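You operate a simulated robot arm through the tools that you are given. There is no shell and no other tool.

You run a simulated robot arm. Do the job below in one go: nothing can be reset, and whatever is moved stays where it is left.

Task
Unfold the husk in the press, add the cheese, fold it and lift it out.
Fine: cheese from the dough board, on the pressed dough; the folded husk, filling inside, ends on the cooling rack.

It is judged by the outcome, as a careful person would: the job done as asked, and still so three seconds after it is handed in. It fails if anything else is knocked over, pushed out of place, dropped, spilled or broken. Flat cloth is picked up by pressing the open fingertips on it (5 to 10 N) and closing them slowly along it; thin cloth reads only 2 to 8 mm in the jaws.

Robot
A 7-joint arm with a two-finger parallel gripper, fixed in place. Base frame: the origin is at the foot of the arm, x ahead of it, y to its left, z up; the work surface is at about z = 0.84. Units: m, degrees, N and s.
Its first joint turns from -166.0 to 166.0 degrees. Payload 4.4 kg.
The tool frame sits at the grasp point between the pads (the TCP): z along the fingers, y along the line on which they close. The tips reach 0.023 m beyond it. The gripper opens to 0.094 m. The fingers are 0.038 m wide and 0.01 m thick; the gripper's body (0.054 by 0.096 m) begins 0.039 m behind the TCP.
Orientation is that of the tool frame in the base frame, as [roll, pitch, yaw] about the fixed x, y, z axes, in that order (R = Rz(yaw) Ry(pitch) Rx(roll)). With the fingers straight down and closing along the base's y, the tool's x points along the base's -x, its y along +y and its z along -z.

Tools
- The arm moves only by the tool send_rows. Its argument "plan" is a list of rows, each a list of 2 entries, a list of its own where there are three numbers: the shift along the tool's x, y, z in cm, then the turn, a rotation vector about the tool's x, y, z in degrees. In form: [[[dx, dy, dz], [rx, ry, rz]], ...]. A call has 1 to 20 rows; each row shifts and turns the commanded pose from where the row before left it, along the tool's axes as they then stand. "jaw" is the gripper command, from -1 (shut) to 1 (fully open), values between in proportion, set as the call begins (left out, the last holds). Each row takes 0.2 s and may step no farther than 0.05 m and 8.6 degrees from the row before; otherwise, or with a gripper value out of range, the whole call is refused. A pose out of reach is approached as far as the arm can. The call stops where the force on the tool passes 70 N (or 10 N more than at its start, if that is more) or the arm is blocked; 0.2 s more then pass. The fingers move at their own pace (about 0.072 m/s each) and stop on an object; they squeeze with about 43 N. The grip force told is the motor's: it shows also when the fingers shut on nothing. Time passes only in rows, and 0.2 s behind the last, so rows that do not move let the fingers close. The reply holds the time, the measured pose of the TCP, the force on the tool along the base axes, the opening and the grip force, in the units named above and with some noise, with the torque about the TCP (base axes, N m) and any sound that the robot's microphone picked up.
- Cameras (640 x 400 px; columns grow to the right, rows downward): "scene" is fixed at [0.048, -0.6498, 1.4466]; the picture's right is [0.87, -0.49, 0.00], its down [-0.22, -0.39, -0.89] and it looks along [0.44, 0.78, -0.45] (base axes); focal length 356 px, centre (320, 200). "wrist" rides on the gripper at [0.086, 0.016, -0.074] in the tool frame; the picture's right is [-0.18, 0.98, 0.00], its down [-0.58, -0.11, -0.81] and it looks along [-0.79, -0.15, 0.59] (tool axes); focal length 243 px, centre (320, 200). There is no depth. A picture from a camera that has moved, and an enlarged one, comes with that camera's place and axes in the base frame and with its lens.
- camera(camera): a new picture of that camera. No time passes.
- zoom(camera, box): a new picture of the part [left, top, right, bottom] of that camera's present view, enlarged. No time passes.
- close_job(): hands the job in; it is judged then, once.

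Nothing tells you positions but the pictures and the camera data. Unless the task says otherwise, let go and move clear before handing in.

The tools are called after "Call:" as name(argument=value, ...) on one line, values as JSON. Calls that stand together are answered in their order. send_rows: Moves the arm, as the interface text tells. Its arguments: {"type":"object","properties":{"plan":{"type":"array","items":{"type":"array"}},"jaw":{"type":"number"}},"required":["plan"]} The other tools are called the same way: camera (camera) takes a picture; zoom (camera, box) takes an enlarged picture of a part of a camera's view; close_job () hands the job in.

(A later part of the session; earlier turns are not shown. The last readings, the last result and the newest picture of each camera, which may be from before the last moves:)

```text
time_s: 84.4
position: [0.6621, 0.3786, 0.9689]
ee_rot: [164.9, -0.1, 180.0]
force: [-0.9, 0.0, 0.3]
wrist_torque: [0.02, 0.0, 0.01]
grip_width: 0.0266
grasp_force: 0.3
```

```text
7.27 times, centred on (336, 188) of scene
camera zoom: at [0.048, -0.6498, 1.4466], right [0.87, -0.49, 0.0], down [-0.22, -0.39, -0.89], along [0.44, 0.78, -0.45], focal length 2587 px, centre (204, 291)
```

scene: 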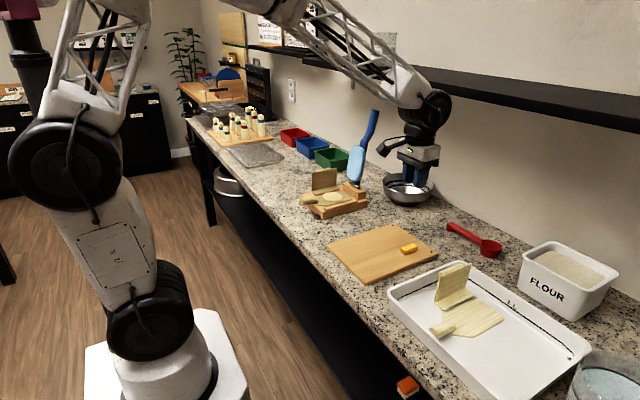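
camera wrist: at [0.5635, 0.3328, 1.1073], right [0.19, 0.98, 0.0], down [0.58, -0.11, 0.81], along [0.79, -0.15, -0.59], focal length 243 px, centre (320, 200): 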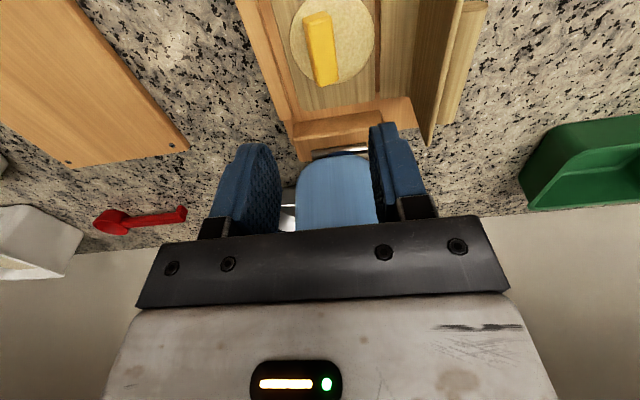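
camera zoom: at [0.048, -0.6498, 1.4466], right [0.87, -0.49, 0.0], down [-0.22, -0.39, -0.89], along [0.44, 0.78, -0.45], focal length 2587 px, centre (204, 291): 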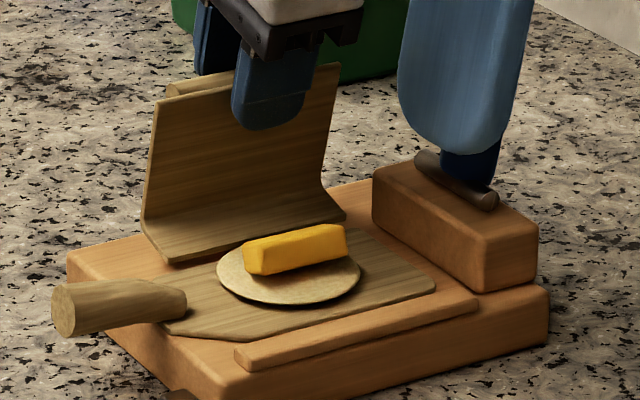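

The cage works: the leaf is flat with zero force. I'll continue, staying slightly deeper over the edge.

Call:
send_rows(plan=[[[0, -0.416, -0.06], [-2.5, 0, 0]], [[0, -0.416, -0.06], [-2.5, 0, 0]], [[0, -0.416, -0.06], [-2.5, 0, 0]], [[0, -0.416, -0.06], [-2.5, 0, 0]], [[0, -0.416, -0.16], [-2.5, 0, 0]], [[0, -0.416, -0.16], [-2.5, 0, 0]], [[0, 0, 0], [0, 0, 0]]])

Call:
zoom(camera="wrist", box=[180, 0, 460, 230])

Call:
zoom(camera="scene", box=[300, 160, 372, 215])

```text
time_s: 86.0
position: [0.6623, 0.3519, 0.9651]
ee_rot: [150.0, 0.0, -179.9]
force: [-0.6, -0.1, -1.2]
wrist_torque: [-0.03, -0.02, -0.01]
grip_width: 0.0268
grasp_force: 0.0
```

```text
1.74 times, centred on (320, 115) of wrist
camera zoom: at [0.5748, 0.3287, 1.0368], right [0.18, 0.85, 0.49], down [0.58, -0.5, 0.64], along [0.79, 0.17, -0.59], focal length 422 px, centre (320, 348)
```

zoom: 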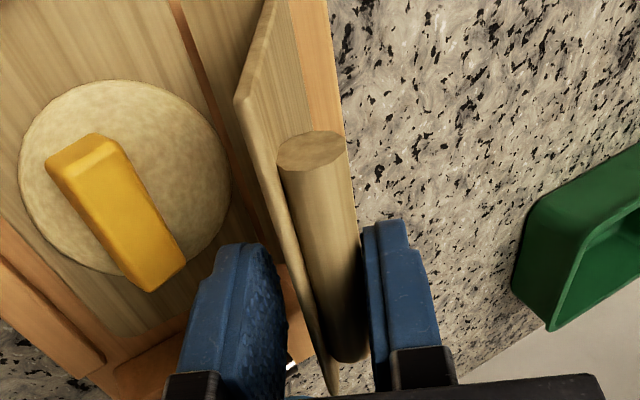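

```text
7.27 times, centred on (336, 188) of scene
camera zoom: at [0.048, -0.6498, 1.4466], right [0.87, -0.49, 0.0], down [-0.22, -0.39, -0.89], along [0.44, 0.78, -0.45], focal length 2587 px, centre (204, 291)
```

zoom: 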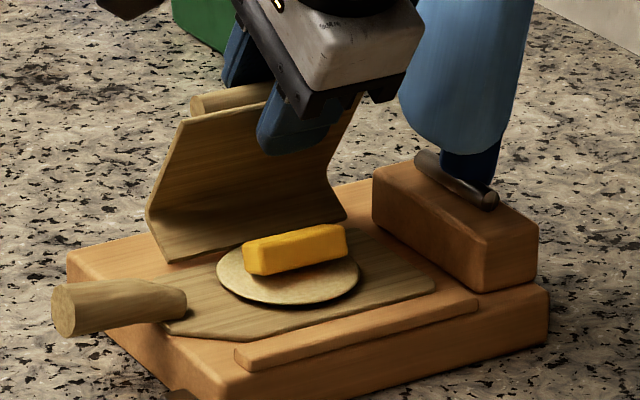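

This is working well. I'll continue through the balance point.

Call:
send_rows(plan=[[[0, -0.416, -0.1], [-2.5, 0, 0]], [[0, -0.416, -0.1], [-2.5, 0, 0]], [[0, -0.416, -0.16], [-2.5, 0, 0]], [[0, -0.416, -0.16], [-2.5, 0, 0]], [[0, -0.416, -0.16], [-2.5, 0, 0]], [[0, -0.416, -0.16], [-2.5, 0, 0]], [[0, 0, 0], [0, 0, 0]]])

Call:
zoom(camera="wrist", box=[180, 0, 460, 230])

Call:
zoom(camera="scene", box=[300, 160, 372, 215])

```text
time_s: 87.6
position: [0.6629, 0.3273, 0.9562]
ee_rot: [135.0, 0.1, 180.0]
force: [-0.5, -0.5, 0.1]
wrist_torque: [0.04, -0.01, 0.02]
grip_width: 0.0268
grasp_force: 0.0
```

```text
1.74 times, centred on (320, 115) of wrist
camera zoom: at [0.5751, 0.2852, 1.02], right [0.18, 0.69, 0.7], down [0.58, -0.65, 0.49], along [0.79, 0.31, -0.52], focal length 422 px, centre (320, 348)
```

zoom: 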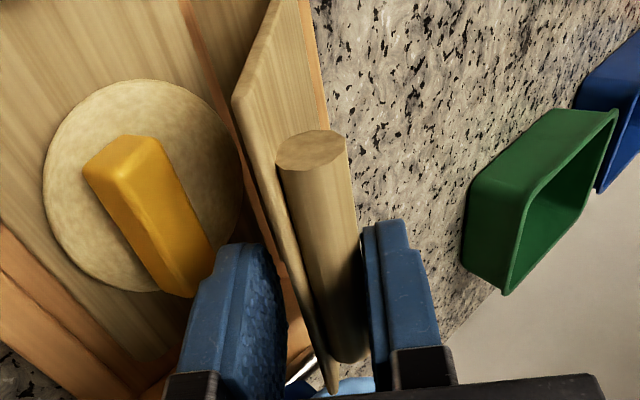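

```text
7.27 times, centred on (336, 188) of scene
camera zoom: at [0.048, -0.6498, 1.4466], right [0.87, -0.49, 0.0], down [-0.22, -0.39, -0.89], along [0.44, 0.78, -0.45], focal length 2587 px, centre (204, 291)
```

zoom: 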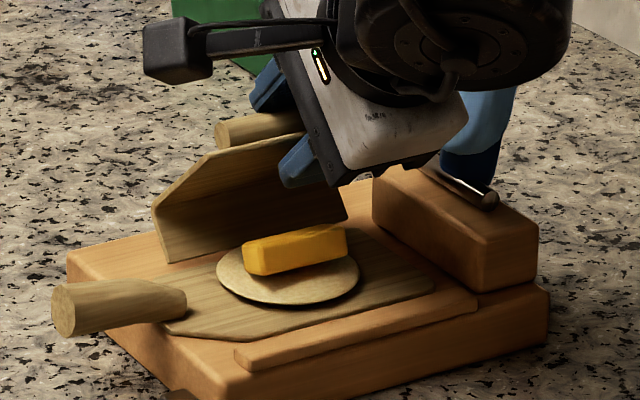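

The leaf is flat and the cheese unmoved. I'll continue.

Call:
send_rows(plan=[[[0, -0.416, -0.16], [-2.5, 0, 0]], [[0, -0.416, -0.16], [-2.5, 0, 0]], [[0, -0.416, -0.16], [-2.5, 0, 0]], [[0, -0.416, -0.16], [-2.5, 0, 0]], [[0, -0.416, -0.16], [-2.5, 0, 0]], [[0, -0.416, -0.16], [-2.5, 0, 0]], [[0, 0, 0], [0, 0, 0]]])

Call:
zoom(camera="wrist", box=[180, 0, 460, 230])

Call:
zoom(camera="scene", box=[300, 160, 372, 215])

```text
time_s: 89.2
position: [0.6621, 0.3038, 0.9422]
ee_rot: [120.0, 0.0, 179.9]
force: [0.4, 0.5, 0.4]
wrist_torque: [0.02, 0.0, 0.0]
grip_width: 0.0267
grasp_force: 0.0
```

```text
1.74 times, centred on (320, 115) of wrist
camera zoom: at [0.5738, 0.2467, 0.9926], right [0.18, 0.49, 0.85], down [0.58, -0.75, 0.31], along [0.79, 0.44, -0.42], focal length 422 px, centre (320, 348)
```

zoom: 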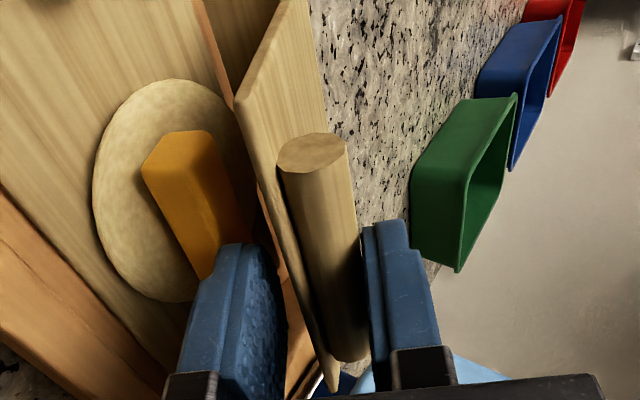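

```text
7.27 times, centred on (336, 188) of scene
camera zoom: at [0.048, -0.6498, 1.4466], right [0.87, -0.49, 0.0], down [-0.22, -0.39, -0.89], along [0.44, 0.78, -0.45], focal length 2587 px, centre (204, 291)
```

zoom: 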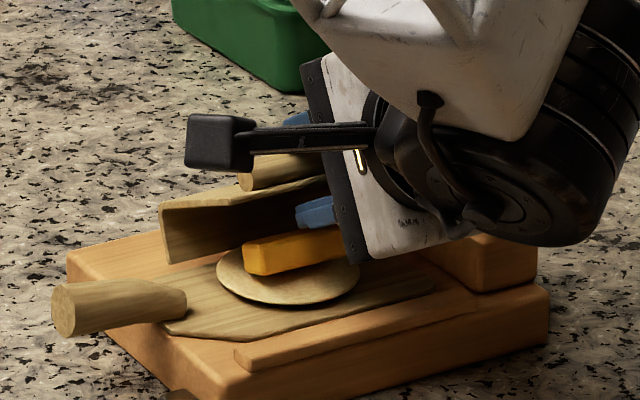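

There's still clearance above the cheese. I'll continue to about 75° of tilt.

Call:
send_rows(plan=[[[0, -0.416, -0.16], [-2.5, 0, 0]], [[0, -0.416, -0.16], [-2.5, 0, 0]], [[0, -0.416, -0.16], [-2.5, 0, 0]], [[0, -0.416, -0.16], [-2.5, 0, 0]], [[0, -0.416, -0.16], [-2.5, 0, 0]], [[0, 0, 0], [0, 0, 0]]])

Call:
zoom(camera="wrist", box=[180, 0, 460, 230])

Call:
zoom(camera="scene", box=[300, 160, 372, 215])

```text
time_s: 90.6
position: [0.6613, 0.287, 0.9268]
ee_rot: [107.5, 0.0, -180.0]
force: [0.7, 0.7, -0.1]
wrist_torque: [-0.01, -0.03, 0.01]
grip_width: 0.0267
grasp_force: 0.1
```

```text
1.74 times, centred on (320, 115) of wrist
camera zoom: at [0.5737, 0.2205, 0.9633], right [0.18, 0.3, 0.94], down [0.58, -0.8, 0.14], along [0.79, 0.52, -0.32], focal length 422 px, centre (320, 348)
```

zoom: 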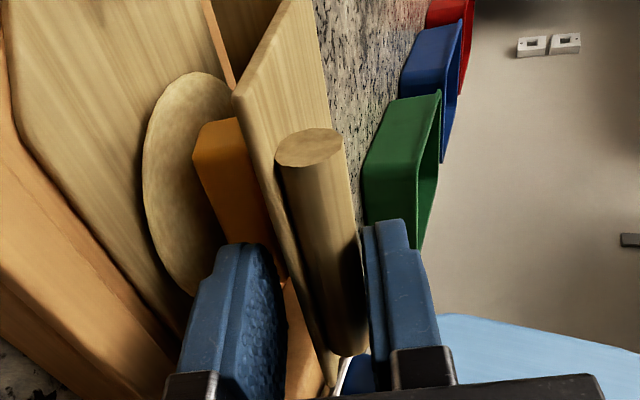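

```text
7.27 times, centred on (336, 188) of scene
camera zoom: at [0.048, -0.6498, 1.4466], right [0.87, -0.49, 0.0], down [-0.22, -0.39, -0.89], along [0.44, 0.78, -0.45], focal length 2587 px, centre (204, 291)
```

zoom: 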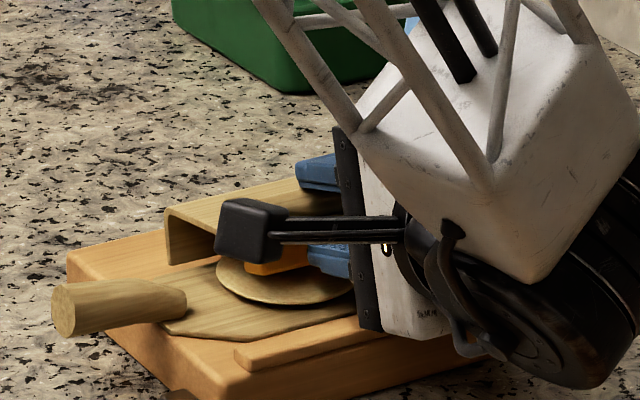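

The flap is nearly closed and the cheese is untouched. I'll withdraw the fingers along their axis.

Call:
send_rows(plan=[[[0, 0, -1], [0, 0, 0]], [[0, 0, -2], [0, 0, 0]], [[0, 0, -3], [0, 0, 0]], [[0, 0, -3], [0, 0, 0]], [[0, 0, 0], [0, 0, 0]]])

Call:
zoom(camera="wrist", box=[180, 0, 460, 230])

Call:
zoom(camera="scene", box=[300, 160, 372, 215])

```text
time_s: 91.8
position: [0.6628, 0.2026, 0.9549]
ee_rot: [107.4, 0.1, -180.0]
force: [0.1, -0.3, 0.1]
wrist_torque: [0.0, 0.01, 0.01]
grip_width: 0.0269
grasp_force: 0.1
```

```text
1.74 times, centred on (320, 115) of wrist
camera zoom: at [0.5753, 0.1354, 0.9926], right [0.18, 0.3, 0.94], down [0.58, -0.8, 0.14], along [0.79, 0.52, -0.32], focal length 422 px, centre (320, 348)
```

zoom: 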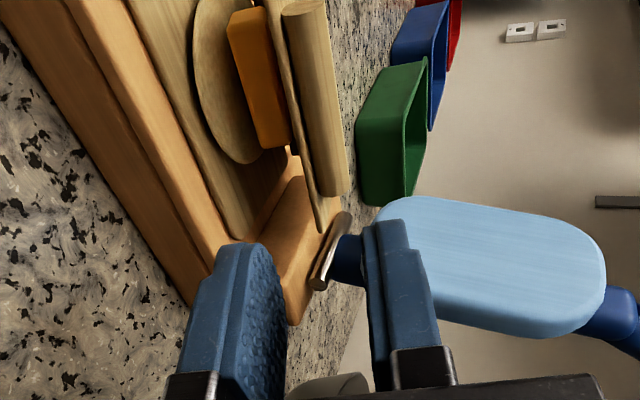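

```text
7.27 times, centred on (336, 188) of scene
camera zoom: at [0.048, -0.6498, 1.4466], right [0.87, -0.49, 0.0], down [-0.22, -0.39, -0.89], along [0.44, 0.78, -0.45], focal length 2587 px, centre (204, 291)
```

zoom: 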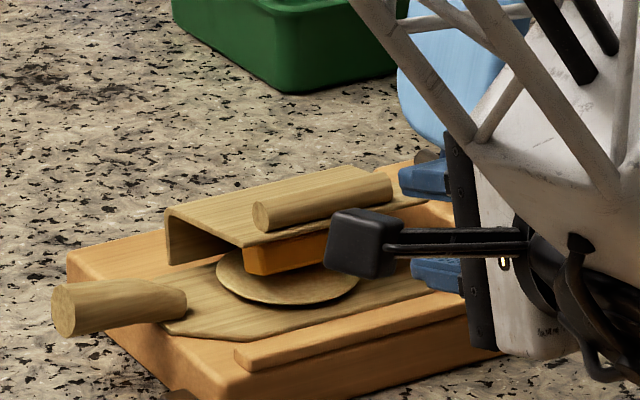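

The husk is folded with the cheese inside. I'll back off, return the tool to vertical, and look at the stem.

Call:
send_rows(plan=[[[0, 0, -4], [0, 0, 0]], [[0, 3, -2], [0, 0, 0]], [[0, 4, 0], [0, 0, 0]], [[0, 3, 0], [0, 0, 0]], [[0, 0, 0], [7.25, 0, 0]], [[0, 0, 0], [7.25, 0, 0]], [[0, 0, 0], [7.25, 0, 0]], [[0, 0, 0], [7.25, 0, 0]], [[0, 0, 0], [7.25, 0, 0]], [[0, 0, 0], [7.25, 0, 0]], [[0, 0, 0], [7.25, 0, 0]], [[0, 0, 0], [7.25, 0, 0]], [[0, 0, 0], [7.25, 0, 0]], [[0, 0, 0], [7.25, 0, 0]], [[0, 0, 0], [0, 0, 0]]])

Call:
camera(camera="scene")

Call:
zoom(camera="scene", box=[300, 165, 365, 215])

```text
time_s: 95.0
position: [0.6614, 0.1743, 1.0679]
ee_rot: [-179.8, 0.0, 180.0]
force: [0.7, -0.1, -0.7]
wrist_torque: [-0.01, -0.01, 0.03]
grip_width: 0.0268
grasp_force: 0.1
```

```text
taken
```

scene: 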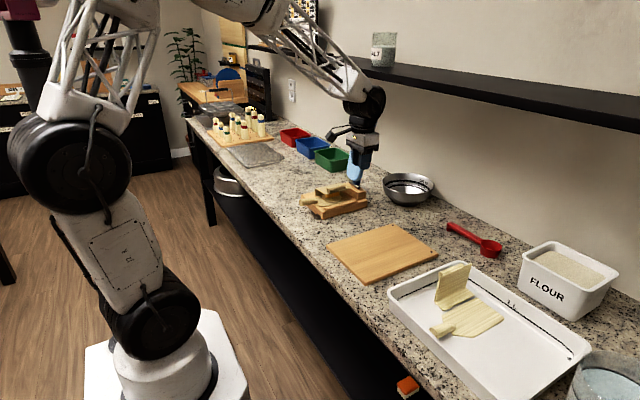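

```text
8.00 times, centred on (332, 190) of scene
camera zoom: at [0.048, -0.6498, 1.4466], right [0.87, -0.49, 0.0], down [-0.22, -0.39, -0.89], along [0.44, 0.78, -0.45], focal length 2846 px, centre (220, 280)
```

zoom: 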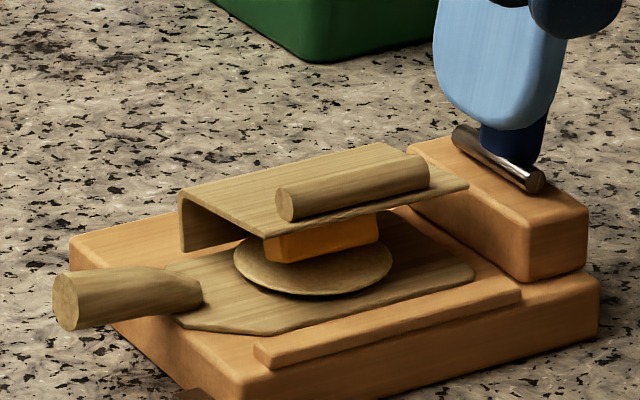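

The fold looks good. I'll move back to view the stem.

Call:
send_rows(plan=[[[3.5, 2.4, 0], [0, 0, 0]], [[3.5, 2.4, 0], [0, 0, 0]], [[3.5, 2.4, 0], [0, 0, 0]], [[3.5, 2.4, 0], [0, 0, 0]], [[3.5, 2.4, 1.5], [0, 0, 0]], [[3.5, 2.4, 1.5], [0, 0, 0]], [[1, 0, 1.5], [0, 0, 0]], [[0, 0, 0], [0, 0, 0]]], jaw=0.06)

Call:
zoom(camera="wrist", box=[220, 60, 460, 220])

Call:
zoom(camera="scene", box=[180, 100, 300, 180])

Call:
zoom(camera="scene", box=[297, 185, 337, 220])

```text
time_s: 96.8
position: [0.4418, 0.3175, 1.0209]
ee_rot: [-179.9, 0.0, -180.0]
force: [-0.7, 0.4, -0.1]
wrist_torque: [-0.02, -0.02, 0.02]
grip_width: 0.0501
grasp_force: 0.0
```

```text
2.50 times, centred on (340, 140) of wrist
camera zoom: at [0.3545, 0.3341, 1.0942], right [0.18, 0.98, 0.0], down [0.58, -0.11, 0.81], along [0.79, -0.15, -0.59], focal length 606 px, centre (270, 350)
```

zoom: 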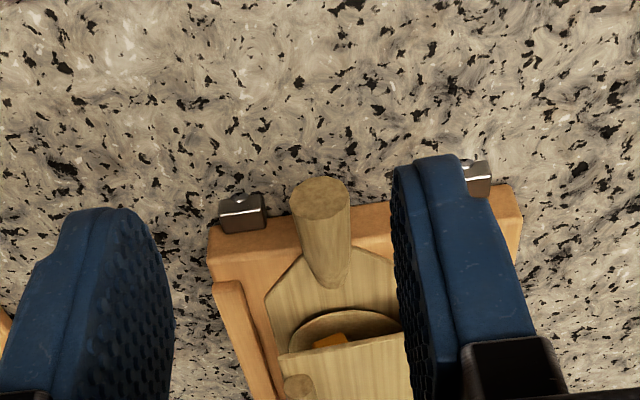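

```text
5.00 times, centred on (240, 140) of scene
camera zoom: at [0.048, -0.6498, 1.4466], right [0.87, -0.49, 0.0], down [-0.22, -0.39, -0.89], along [0.44, 0.78, -0.45], focal length 1779 px, centre (720, 500)
```

zoom: 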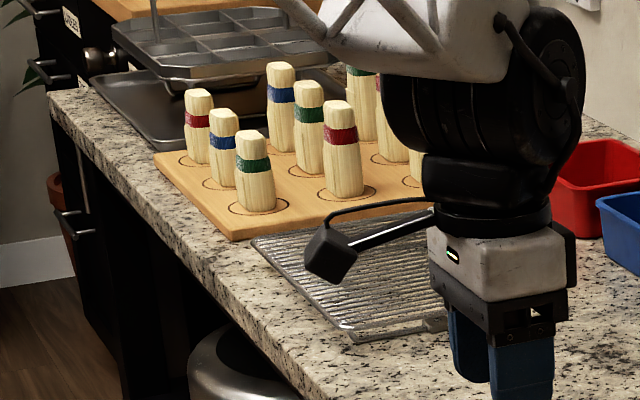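

```text
11.43 times, centred on (317, 202) of scene
camera zoom: at [0.048, -0.6498, 1.4466], right [0.87, -0.49, 0.0], down [-0.22, -0.39, -0.89], along [0.44, 0.78, -0.45], focal length 4066 px, centre (354, 171)
```

zoom: 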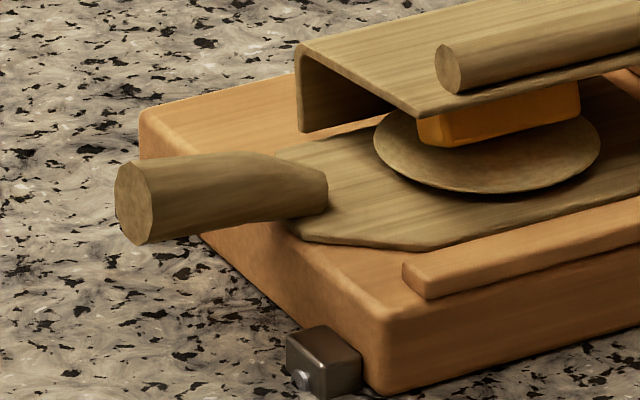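

The stem runs from its tip at about (0.5215, 0.3245, 0.893) to the leaf at about (0.580, 0.320, 0.883). To extend reach at the rack I'll grip it with the tool tilted 30°, fingers pointing towards the leaf.

Call:
send_rows(plan=[[[-2.53, 0.17, 1.8], [0, 0, 0]], [[-2.53, 0.17, 2.0], [0, 0, 0]], [[-2.53, 0.17, 2.0], [0, 0, 0]], [[0, 0, 0], [0, -7.5, 0]], [[0, 0, 0], [0, -7.5, 0]], [[0, 0, 0], [0, -7.5, 0]], [[0, 0, 0], [0, -7.5, 0]], [[0, 0, 0], [0, 0, 0]]])

Call:
camera(camera="wrist")

Call:
zoom(camera="scene", box=[270, 150, 350, 220])

```text
time_s: 98.6
position: [0.5165, 0.3243, 0.9651]
ee_rot: [-180.0, 30.0, -180.0]
force: [-0.6, -0.2, 0.1]
wrist_torque: [0.02, 0.01, -0.01]
grip_width: 0.0501
grasp_force: 0.0
```

```text
taken
camera wrist: at [0.4045, 0.3399, 0.9851], right [0.16, 0.98, 0.09], down [0.1, -0.11, 0.99], along [0.98, -0.15, -0.12], focal length 243 px, centre (320, 200)
```

wrist: 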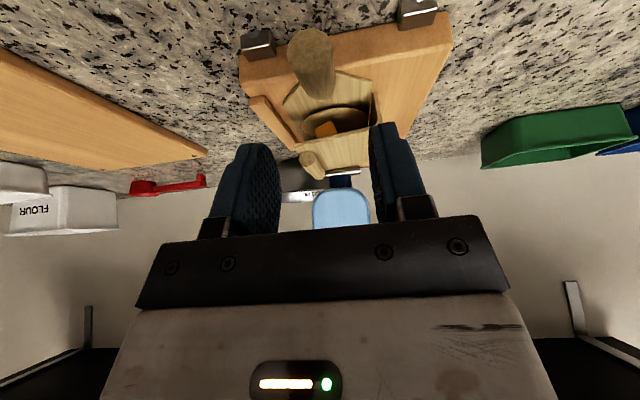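

```text
5.71 times, centred on (310, 185) of scene
camera zoom: at [0.048, -0.6498, 1.4466], right [0.87, -0.49, 0.0], down [-0.22, -0.39, -0.89], along [0.44, 0.78, -0.45], focal length 2033 px, centre (377, 286)
```

zoom: 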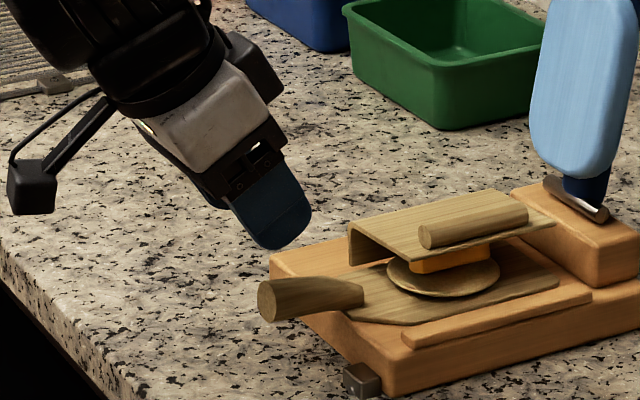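

The stem is centred between the fingers at y≈0.324. I'll advance along the tool axis.

Call:
send_rows(plan=[[[0.35, 0, 1.5], [0, 0, 0]], [[0.38, 0, 1.5], [0, 0, 0]], [[0, 0, 1.5], [0, 0, 0]], [[0, 0, 1.2], [0, 0, 0]], [[0, 0, 0], [0, 0, 0]]])

Call:
zoom(camera="wrist", box=[180, 0, 460, 230])

Call:
zoom(camera="scene", box=[290, 165, 350, 215])

```text
time_s: 99.8
position: [0.5418, 0.3235, 0.9127]
ee_rot: [180.0, 30.0, 179.9]
force: [0.2, -0.6, -0.4]
wrist_torque: [0.0, -0.02, 0.03]
grip_width: 0.0494
grasp_force: 0.1
```

```text
1.74 times, centred on (320, 115) of wrist
camera zoom: at [0.4278, 0.3397, 0.9325], right [0.16, 0.98, 0.09], down [0.1, -0.11, 0.99], along [0.98, -0.15, -0.12], focal length 422 px, centre (320, 348)
```

zoom: 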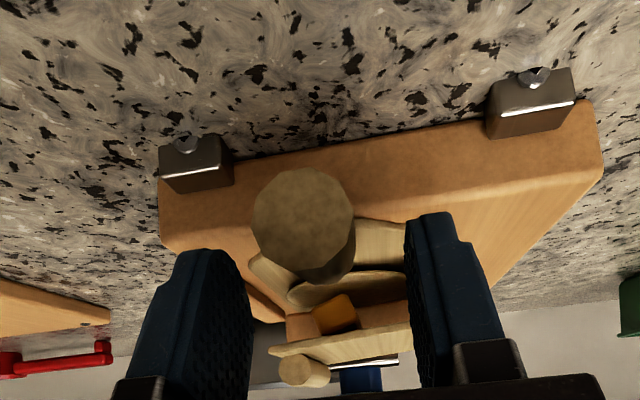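

```text
8.00 times, centred on (320, 190) of scene
camera zoom: at [0.048, -0.6498, 1.4466], right [0.87, -0.49, 0.0], down [-0.22, -0.39, -0.89], along [0.44, 0.78, -0.45], focal length 2846 px, centre (320, 280)
```

zoom: 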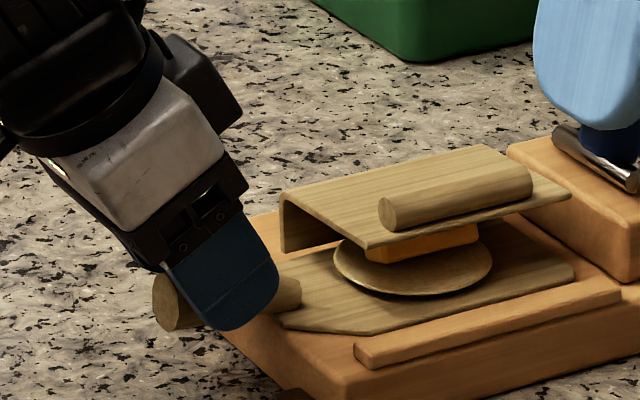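

Well aligned. I'll advance the remaining 1.8 cm.

Call:
send_rows(plan=[[[0, 0, 0.7], [0, 0, 0]], [[0, 0, 0.6], [0, 0, 0]], [[0, 0, 0.4], [0, 0, 0]], [[0, 0, 0], [0, 0, 0]]])

Call:
zoom(camera="wrist", box=[180, 0, 460, 230])

Call:
zoom(camera="scene", box=[290, 165, 350, 215])

```text
time_s: 100.8
position: [0.548, 0.3237, 0.897]
ee_rot: [179.9, 30.0, 180.0]
force: [-0.1, 0.6, -0.5]
wrist_torque: [-0.01, -0.03, -0.02]
grip_width: 0.0499
grasp_force: 0.1
```

```text
1.74 times, centred on (320, 115) of wrist
camera zoom: at [0.4349, 0.3397, 0.9176], right [0.16, 0.98, 0.09], down [0.1, -0.11, 0.99], along [0.98, -0.15, -0.12], focal length 422 px, centre (320, 348)
```

zoom: 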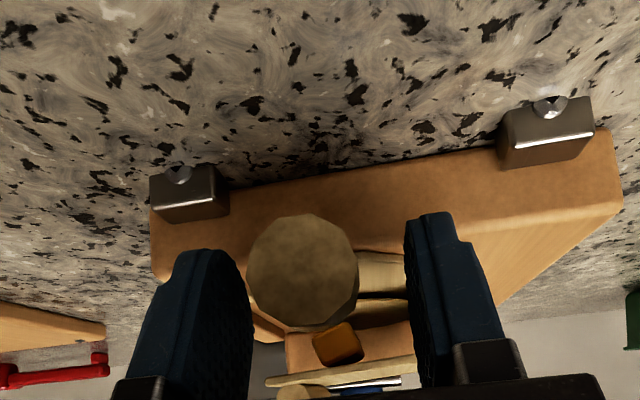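

```text
8.00 times, centred on (320, 190) of scene
camera zoom: at [0.048, -0.6498, 1.4466], right [0.87, -0.49, 0.0], down [-0.22, -0.39, -0.89], along [0.44, 0.78, -0.45], focal length 2846 px, centre (320, 280)
```

zoom: 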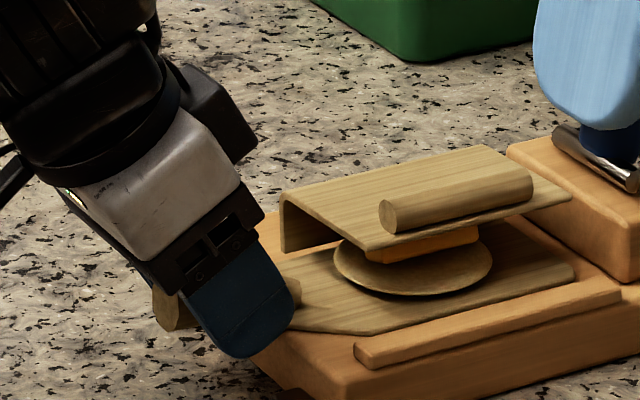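

The stem lies between the pads with no contact. I'll close in stages.

Call:
send_rows(plan=[[[0, 0, 0], [0, 0, 0]], [[0, 0, 0], [0, 0, 0]]], jaw=-0.3)

Call:
send_rows(plan=[[[0, 0, 0], [0, 0, 0]], [[0, 0, 0], [0, 0, 0]], [[0, 0, 0], [0, 0, 0]], [[0, 0, 0], [0, 0, 0]]], jaw=-1)

Call:
zoom(camera="wrist", box=[180, 0, 460, 230])

Call:
zoom(camera="scene", box=[300, 165, 360, 215])

```text
time_s: 101.4
position: [0.548, 0.3237, 0.8981]
ee_rot: [-179.9, 30.0, -180.0]
force: [-0.3, -0.1, 0.1]
wrist_torque: [-0.04, -0.01, -0.03]
grip_width: 0.033
grasp_force: 0.0
```

```text
time_s: 102.4
position: [0.5475, 0.3244, 0.8979]
ee_rot: [179.9, 30.0, 179.9]
force: [-0.2, -0.2, -0.2]
wrist_torque: [-0.04, 0.0, 0.0]
grip_width: 0.0229
grasp_force: 43.0
```

```text
1.74 times, centred on (320, 115) of wrist
camera zoom: at [0.4349, 0.3397, 0.9176], right [0.16, 0.98, 0.09], down [0.1, -0.11, 0.99], along [0.98, -0.15, -0.12], focal length 422 px, centre (320, 348)
```

zoom: 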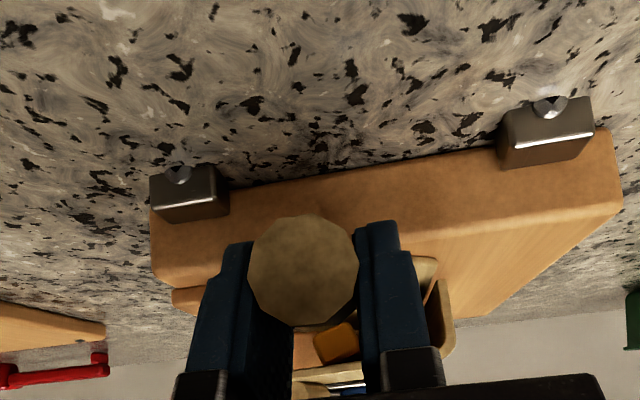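

```text
8.00 times, centred on (330, 190) of scene
camera zoom: at [0.048, -0.6498, 1.4466], right [0.87, -0.49, 0.0], down [-0.22, -0.39, -0.89], along [0.44, 0.78, -0.45], focal length 2846 px, centre (240, 280)
```

zoom: 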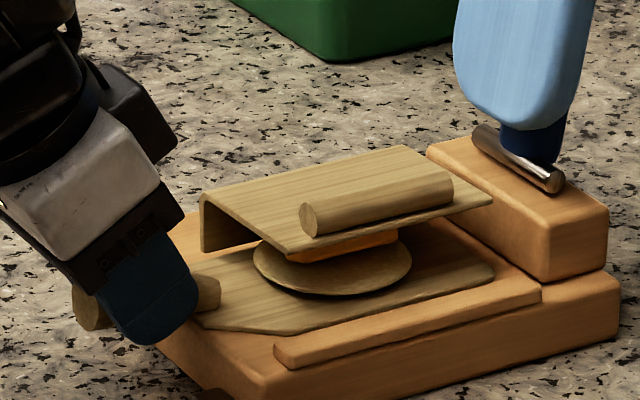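

The stem is gripped at 22.9 mm. I'll lift slowly, straight up, and check for droop.

Call:
send_rows(plan=[[[-0.15, 0, -0.26], [0, 0, 0]], [[-0.25, 0, -0.433], [0, 0, 0]], [[-0.25, 0, -0.433], [0, 0, 0]], [[-0.25, 0, -0.433], [0, 0, 0]], [[-0.25, 0, -0.433], [0, 0, 0]], [[0, 0, 0], [0, 0, 0]]])

Call:
zoom(camera="wrist", box=[180, 0, 460, 230])

Call:
zoom(camera="scene", box=[300, 165, 360, 215])

```text
time_s: 103.8
position: [0.5474, 0.3252, 0.9194]
ee_rot: [-179.9, 30.0, -180.0]
force: [-0.1, -1.1, -1.8]
wrist_torque: [-0.02, 0.12, 0.02]
grip_width: 0.0228
grasp_force: 43.3
```

```text
1.74 times, centred on (320, 115) of wrist
camera zoom: at [0.4349, 0.3405, 0.9398], right [0.16, 0.98, 0.09], down [0.1, -0.11, 0.99], along [0.98, -0.15, -0.12], focal length 422 px, centre (320, 348)
```

zoom: 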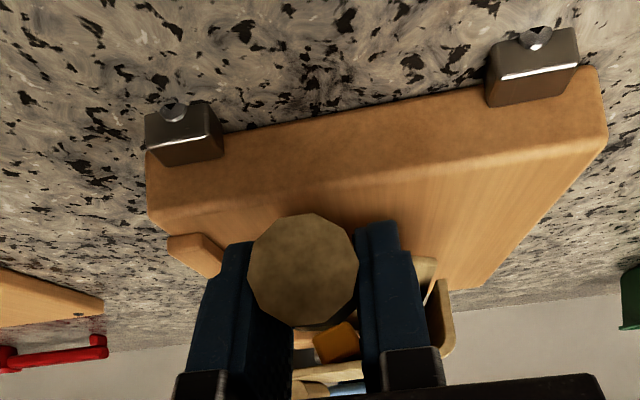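

```text
8.00 times, centred on (330, 190) of scene
camera zoom: at [0.048, -0.6498, 1.4466], right [0.87, -0.49, 0.0], down [-0.22, -0.39, -0.89], along [0.44, 0.78, -0.45], focal length 2846 px, centre (240, 280)
```

zoom: 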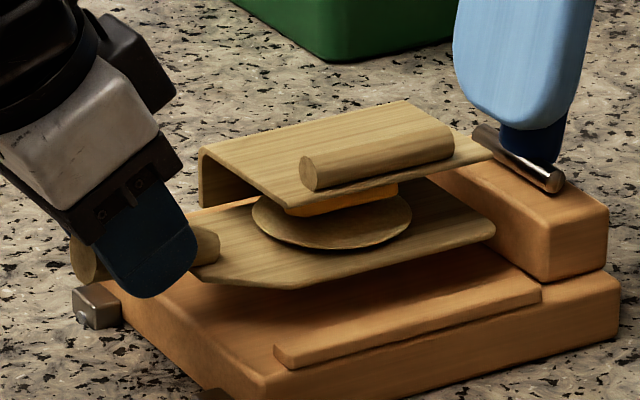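

The husk is lifted level and firm. I'll raise further while backing away from the lever.

Call:
send_rows(plan=[[[-0.15, 0, -1.0], [0, 0, 0]], [[-0.31, 0, -2.13], [0, 0, 0]], [[-0.31, 0, -2.13], [0, 0, 0]], [[-0.31, 0, -2.13], [0, 0, 0]], [[-0.31, 0, -2.13], [0, 0, 0]], [[-0.31, 0, -2.13], [0, 0, 0]], [[-0.15, 0, -1.0], [0, 0, 0]], [[0, 0, 0], [0, 0, 0]]])

Call:
camera(camera="scene")

Call:
zoom(camera="scene", box=[260, 110, 360, 200])

```text
time_s: 105.6
position: [0.5008, 0.3237, 1.0414]
ee_rot: [-180.0, 30.0, -180.0]
force: [-0.2, -0.4, -0.8]
wrist_torque: [0.01, 0.09, 0.01]
grip_width: 0.0227
grasp_force: 42.7
```

```text
taken
```

scene: 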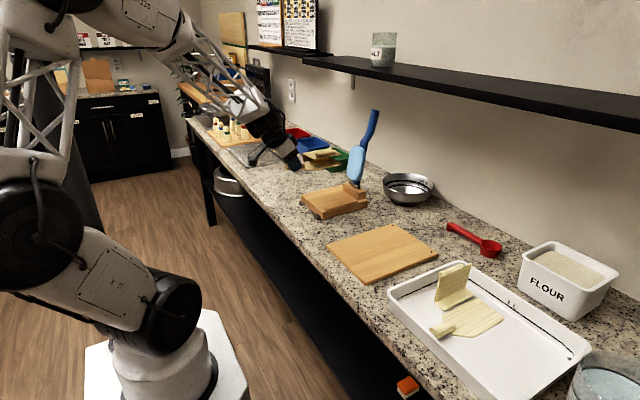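

```text
4.44 times, centred on (310, 155) of scene
camera zoom: at [0.048, -0.6498, 1.4466], right [0.87, -0.49, 0.0], down [-0.22, -0.39, -0.89], along [0.44, 0.78, -0.45], focal length 1581 px, centre (364, 400)
```

zoom: 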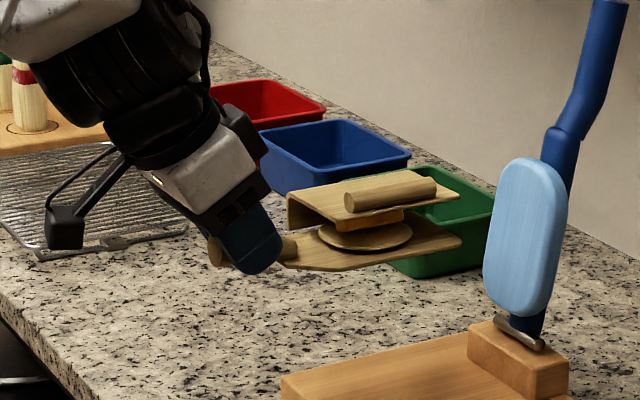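

The husk is held level. I'll carry it smoothly towards the rack while turning it 90° so the leaf leads towards +y, at half speed.

Call:
send_rows(plan=[[[-0.08, 0.66, 0.05], [-0.6, 0, -1.08]], [[-0.166, 1.322, 0.096], [-1.25, 0, -2.165]], [[-0.166, 1.322, 0.096], [-1.25, 0, -2.165]], [[-0.265, 1.3, 0.153], [-1.25, 0, -2.165]], [[-0.265, 1.3, 0.153], [-1.25, 0, -2.165]], [[-0.362, 1.268, 0.209], [-1.25, 0, -2.165]], [[-0.362, 1.268, 0.209], [-1.25, 0, -2.165]], [[-0.456, 1.228, 0.264], [-1.25, 0, -2.165]], [[-0.456, 1.228, 0.264], [-1.25, 0, -2.165]], [[-0.548, 1.177, 0.316], [-1.25, 0, -2.165]], [[-0.548, 1.177, 0.316], [-1.25, 0, -2.165]], [[-0.634, 1.117, 0.366], [-1.25, 0, -2.165]], [[-0.634, 1.117, 0.366], [-1.25, 0, -2.165]], [[-0.716, 1.049, 0.414], [-1.25, 0, -2.165]], [[-0.716, 1.049, 0.414], [-1.25, 0, -2.165]], [[-0.793, 0.973, 0.458], [-1.25, 0, -2.165]], [[-0.4, 0.48, 0.23], [-0.62, 0, -1.08]], [[0, 0, 0], [0, 0, 0]]])

Call:
camera(camera="scene")

Call:
camera(camera="wrist")

Call:
zoom(camera="scene", box=[220, 80, 320, 180])

```text
time_s: 109.4
position: [0.5242, 0.5355, 1.0388]
ee_rot: [-179.9, 30.0, -139.9]
force: [-0.2, 0.3, -1.8]
wrist_torque: [-0.1, 0.11, -0.01]
grip_width: 0.0228
grasp_force: 42.5
```

```text
taken
```

scene: 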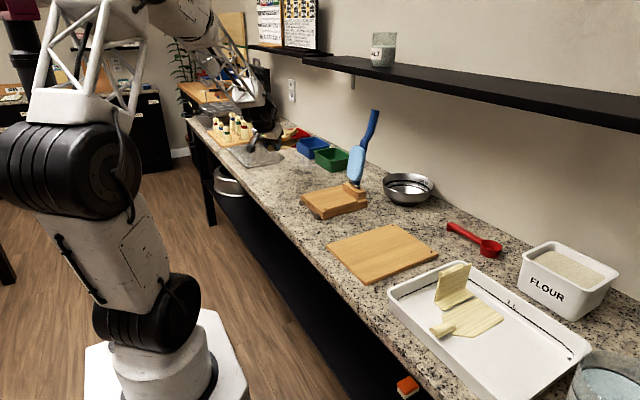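

```text
taken
camera wrist: at [0.4266, 0.4762, 1.0577], right [-0.51, 0.85, 0.09], down [0.15, -0.02, 0.99], along [0.85, 0.52, -0.12], focal length 243 px, centre (320, 200)
```

wrist: 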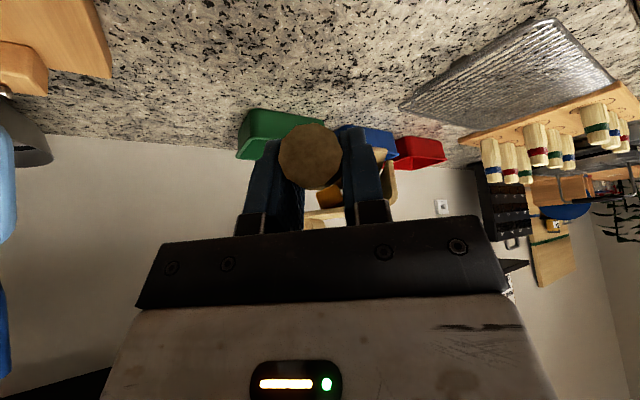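

```text
4.00 times, centred on (270, 130) of scene
camera zoom: at [0.048, -0.6498, 1.4466], right [0.87, -0.49, 0.0], down [-0.22, -0.39, -0.89], along [0.44, 0.78, -0.45], focal length 1423 px, centre (520, 480)
```

zoom: 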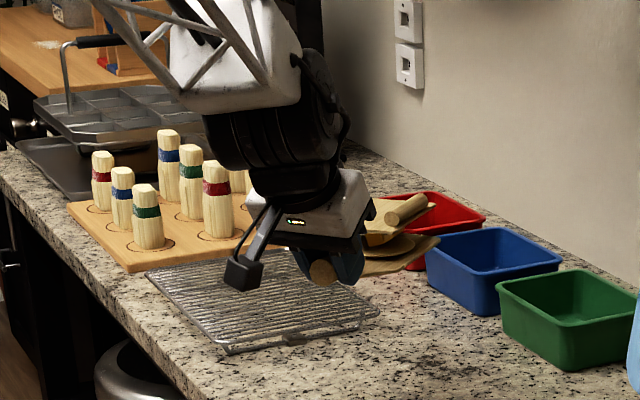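

The husk is steady at the halfway point, and the rack's near edge is at y≈0.83. I'll continue the carry and turn towards the rack.

Call:
send_rows(plan=[[[-0.905, 0.85, 0.522], [-1.25, 0, -2.165]], [[-0.936, 0.803, 0.54], [-1.25, 0, -2.165]], [[-0.965, 0.756, 0.557], [-1.25, 0, -2.165]], [[-0.993, 0.706, 0.573], [-1.25, 0, -2.165]], [[-1.019, 0.656, 0.588], [-1.25, 0, -2.165]], [[-1.043, 0.604, 0.602], [-1.25, 0, -2.165]], [[-1.064, 0.551, 0.615], [-1.25, 0, -2.165]], [[-1.084, 0.496, 0.626], [-1.25, 0, -2.165]], [[-1.102, 0.441, 0.636], [-1.25, 0, -2.165]], [[-1.117, 0.385, 0.645], [-1.25, 0, -2.165]], [[-1.131, 0.329, 0.653], [-1.25, 0, -2.165]], [[-1.142, 0.271, 0.66], [-1.25, 0, -2.165]], [[-1.152, 0.214, 0.665], [-1.25, 0, -2.165]], [[-1.158, 0.155, 0.669], [-1.25, 0, -2.165]], [[-0.58, 0.05, 0.335], [-0.62, 0, -1.08]], [[0, 0, 0], [0, 0, 0]]])

Call:
camera(camera="wrist")

Call:
zoom(camera="scene", box=[200, 70, 320, 180])

```text
time_s: 112.8
position: [0.559, 0.7287, 1.037]
ee_rot: [-179.9, 29.9, -103.5]
force: [-0.5, -0.5, -1.3]
wrist_torque: [-0.1, 0.05, 0.05]
grip_width: 0.0229
grasp_force: 42.8
```

```text
taken
camera wrist: at [0.5164, 0.6227, 1.0574], right [-0.92, 0.39, 0.09], down [0.13, 0.07, 0.99], along [0.38, 0.92, -0.12], focal length 243 px, centre (320, 200)
```

wrist: 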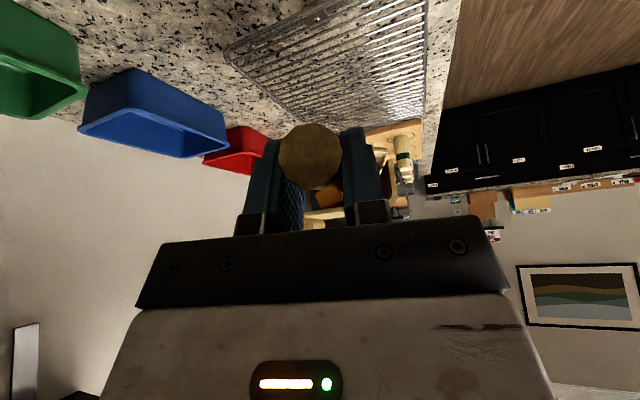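

```text
3.64 times, centred on (260, 125) of scene
camera zoom: at [0.048, -0.6498, 1.4466], right [0.87, -0.49, 0.0], down [-0.22, -0.39, -0.89], along [0.44, 0.78, -0.45], focal length 1294 px, centre (538, 473)
```

zoom: 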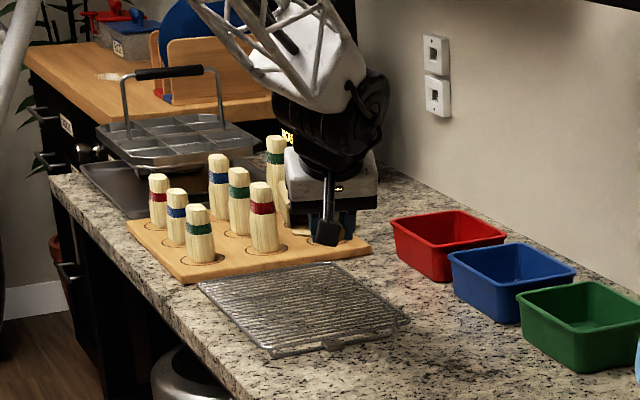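

Tracking is good. Now I'll move out over the rack.

Call:
send_rows(plan=[[[-0.6, 0.06, 0.35], [0, 0, 0]], [[-1.16, 0.115, 0.67], [0, 0, 0]], [[-1.16, 0.115, 0.67], [0, 0, 0]], [[-1.16, 0.115, 0.67], [0, 0, 0]], [[-1.16, 0.115, 0.67], [0, 0, 0]], [[-1.16, 0.115, 0.67], [0, 0, 0]], [[-1.13, 0.115, 0.65], [0, 0, 0]], [[0, 0, 0], [0, 0, 0]]])

Call:
camera(camera="wrist")

Call:
zoom(camera="scene", box=[200, 70, 320, 180])

```text
time_s: 114.6
position: [0.5743, 0.8148, 1.037]
ee_rot: [-179.9, 29.9, -103.5]
force: [0.2, 0.0, -0.5]
wrist_torque: [-0.11, 0.04, -0.03]
grip_width: 0.0228
grasp_force: 42.8
```

```text
taken
camera wrist: at [0.5305, 0.7086, 1.0565], right [-0.92, 0.39, 0.09], down [0.13, 0.07, 0.99], along [0.38, 0.92, -0.12], focal length 243 px, centre (320, 200)
```

wrist: 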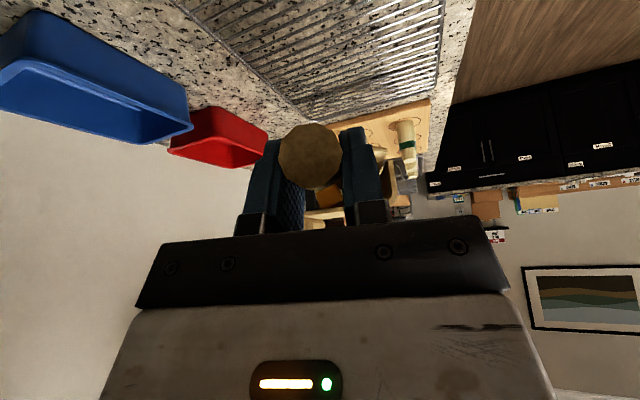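

```text
3.64 times, centred on (260, 125) of scene
camera zoom: at [0.048, -0.6498, 1.4466], right [0.87, -0.49, 0.0], down [-0.22, -0.39, -0.89], along [0.44, 0.78, -0.45], focal length 1294 px, centre (538, 473)
```

zoom: 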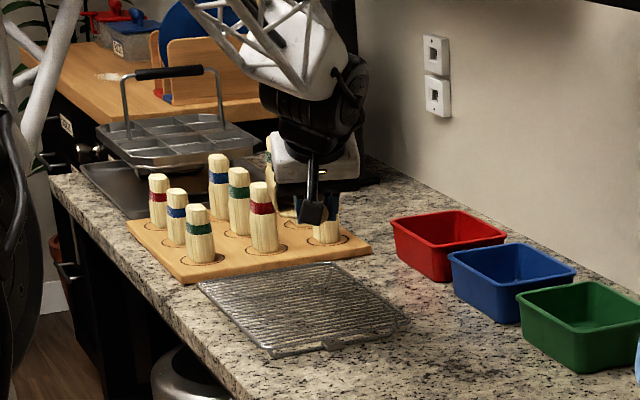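

The husk is over the rack. I'll lower it steadily, then check.

Call:
send_rows(plan=[[[0.5, 0, 0.87], [0, 0, 0]], [[1.0, 0, 1.73], [0, 0, 0]], [[1.0, 0, 1.73], [0, 0, 0]], [[1.0, 0, 1.73], [0, 0, 0]], [[1.0, 0, 1.73], [0, 0, 0]], [[0.75, 0, 1.3], [0, 0, 0]], [[0, 0, 0], [0, 0, 0]]])

Call:
camera(camera="wrist")

Call:
zoom(camera="scene", box=[220, 110, 300, 180])

```text
time_s: 116.2
position: [0.5733, 0.8169, 0.9329]
ee_rot: [-179.8, 29.9, -103.6]
force: [0.4, -0.1, -1.0]
wrist_torque: [-0.07, 0.01, -0.02]
grip_width: 0.0228
grasp_force: 42.8
```

```text
taken
camera wrist: at [0.5301, 0.71, 0.9525], right [-0.92, 0.39, 0.09], down [0.13, 0.07, 0.99], along [0.38, 0.92, -0.12], focal length 243 px, centre (320, 200)
```

wrist: 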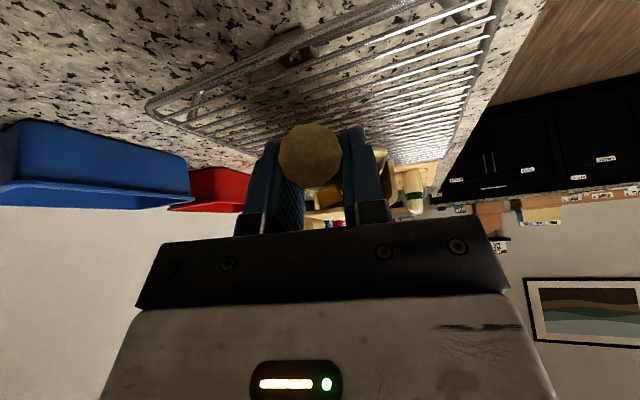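

```text
5.71 times, centred on (260, 145) of scene
camera zoom: at [0.048, -0.6498, 1.4466], right [0.87, -0.49, 0.0], down [-0.22, -0.39, -0.89], along [0.44, 0.78, -0.45], focal length 2033 px, centre (663, 514)
```

zoom: 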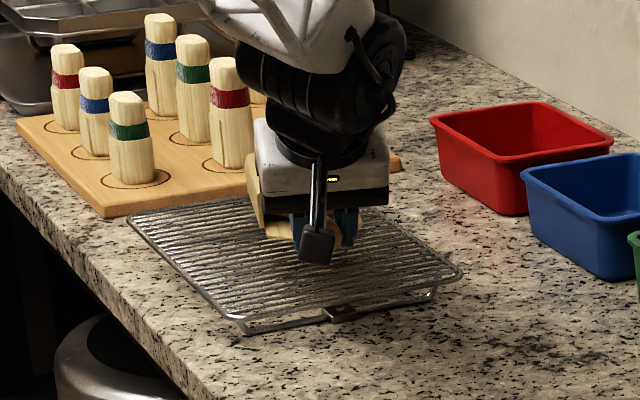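

The leaf is fully over the rack. I'll lower further in small steps.

Call:
send_rows(plan=[[[0.5, 0, 0.87], [0, 0, 0]], [[0.5, 0, 0.87], [0, 0, 0]], [[0.25, 0, 0.43], [0, 0, 0]], [[0, 0, 0], [0, 0, 0]]])

Call:
zoom(camera="wrist", box=[180, 0, 460, 230])

Call:
zoom(camera="scene", box=[235, 130, 285, 170])

```text
time_s: 117.2
position: [0.5724, 0.8149, 0.9084]
ee_rot: [-179.9, 29.9, -103.7]
force: [0.3, -0.4, -1.8]
wrist_torque: [-0.13, 0.0, 0.0]
grip_width: 0.0227
grasp_force: 43.0
```

```text
1.74 times, centred on (320, 115) of wrist
camera zoom: at [0.5302, 0.7098, 0.9283], right [-0.92, 0.39, 0.09], down [0.13, 0.07, 0.99], along [0.38, 0.92, -0.12], focal length 422 px, centre (320, 348)
```

zoom: 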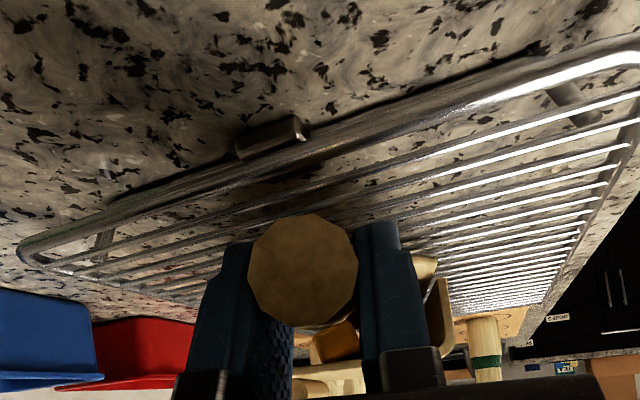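

```text
10.00 times, centred on (260, 150) of scene
camera zoom: at [0.048, -0.6498, 1.4466], right [0.87, -0.49, 0.0], down [-0.22, -0.39, -0.89], along [0.44, 0.78, -0.45], focal length 3557 px, centre (920, 700)
```

zoom: 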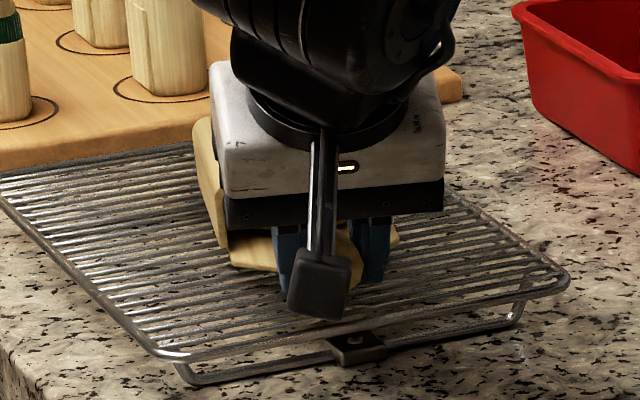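

About 2 cm remain. I'll lower slowly and watch the force.

Call:
send_rows(plan=[[[0.15, 0, 0.26], [0, 0, 0]], [[0.15, 0, 0.26], [0, 0, 0]], [[0.15, 0, 0.26], [0, 0, 0]], [[0.1, 0, 0.173], [0, 0, 0]], [[0, 0, 0], [0, 0, 0]]])

Call:
zoom(camera="wrist", box=[180, 0, 460, 230])

Call:
zoom(camera="scene", box=[235, 130, 285, 170])

```text
time_s: 118.4
position: [0.5732, 0.8146, 0.9]
ee_rot: [-179.8, 30.0, -103.6]
force: [1.3, -3.2, 12.8]
wrist_torque: [-0.24, 0.19, 0.09]
grip_width: 0.0226
grasp_force: 42.7
```

```text
1.74 times, centred on (320, 115) of wrist
camera zoom: at [0.5298, 0.709, 0.9195], right [-0.92, 0.39, 0.09], down [0.13, 0.07, 0.99], along [0.38, 0.92, -0.12], focal length 422 px, centre (320, 348)
```

zoom: 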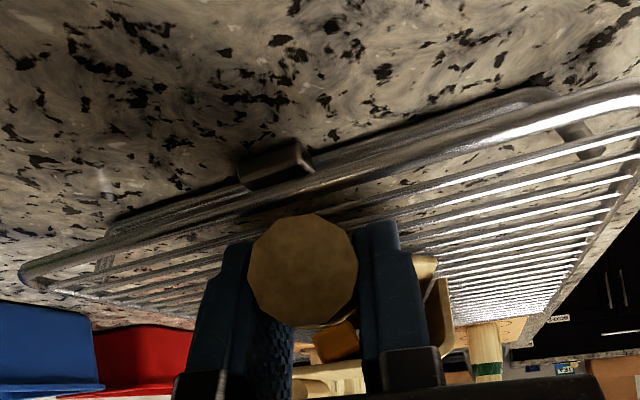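

```text
10.00 times, centred on (260, 150) of scene
camera zoom: at [0.048, -0.6498, 1.4466], right [0.87, -0.49, 0.0], down [-0.22, -0.39, -0.89], along [0.44, 0.78, -0.45], focal length 3557 px, centre (920, 700)
```

zoom: 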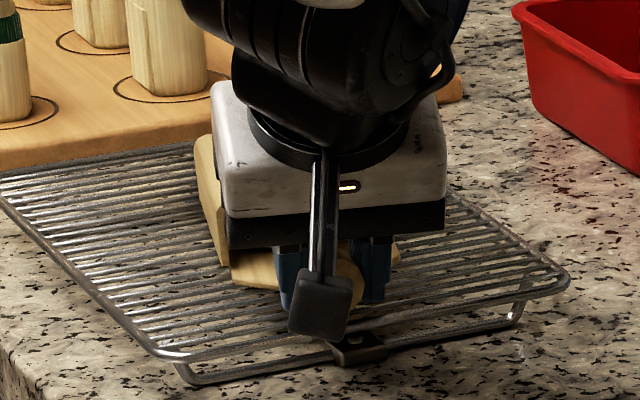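

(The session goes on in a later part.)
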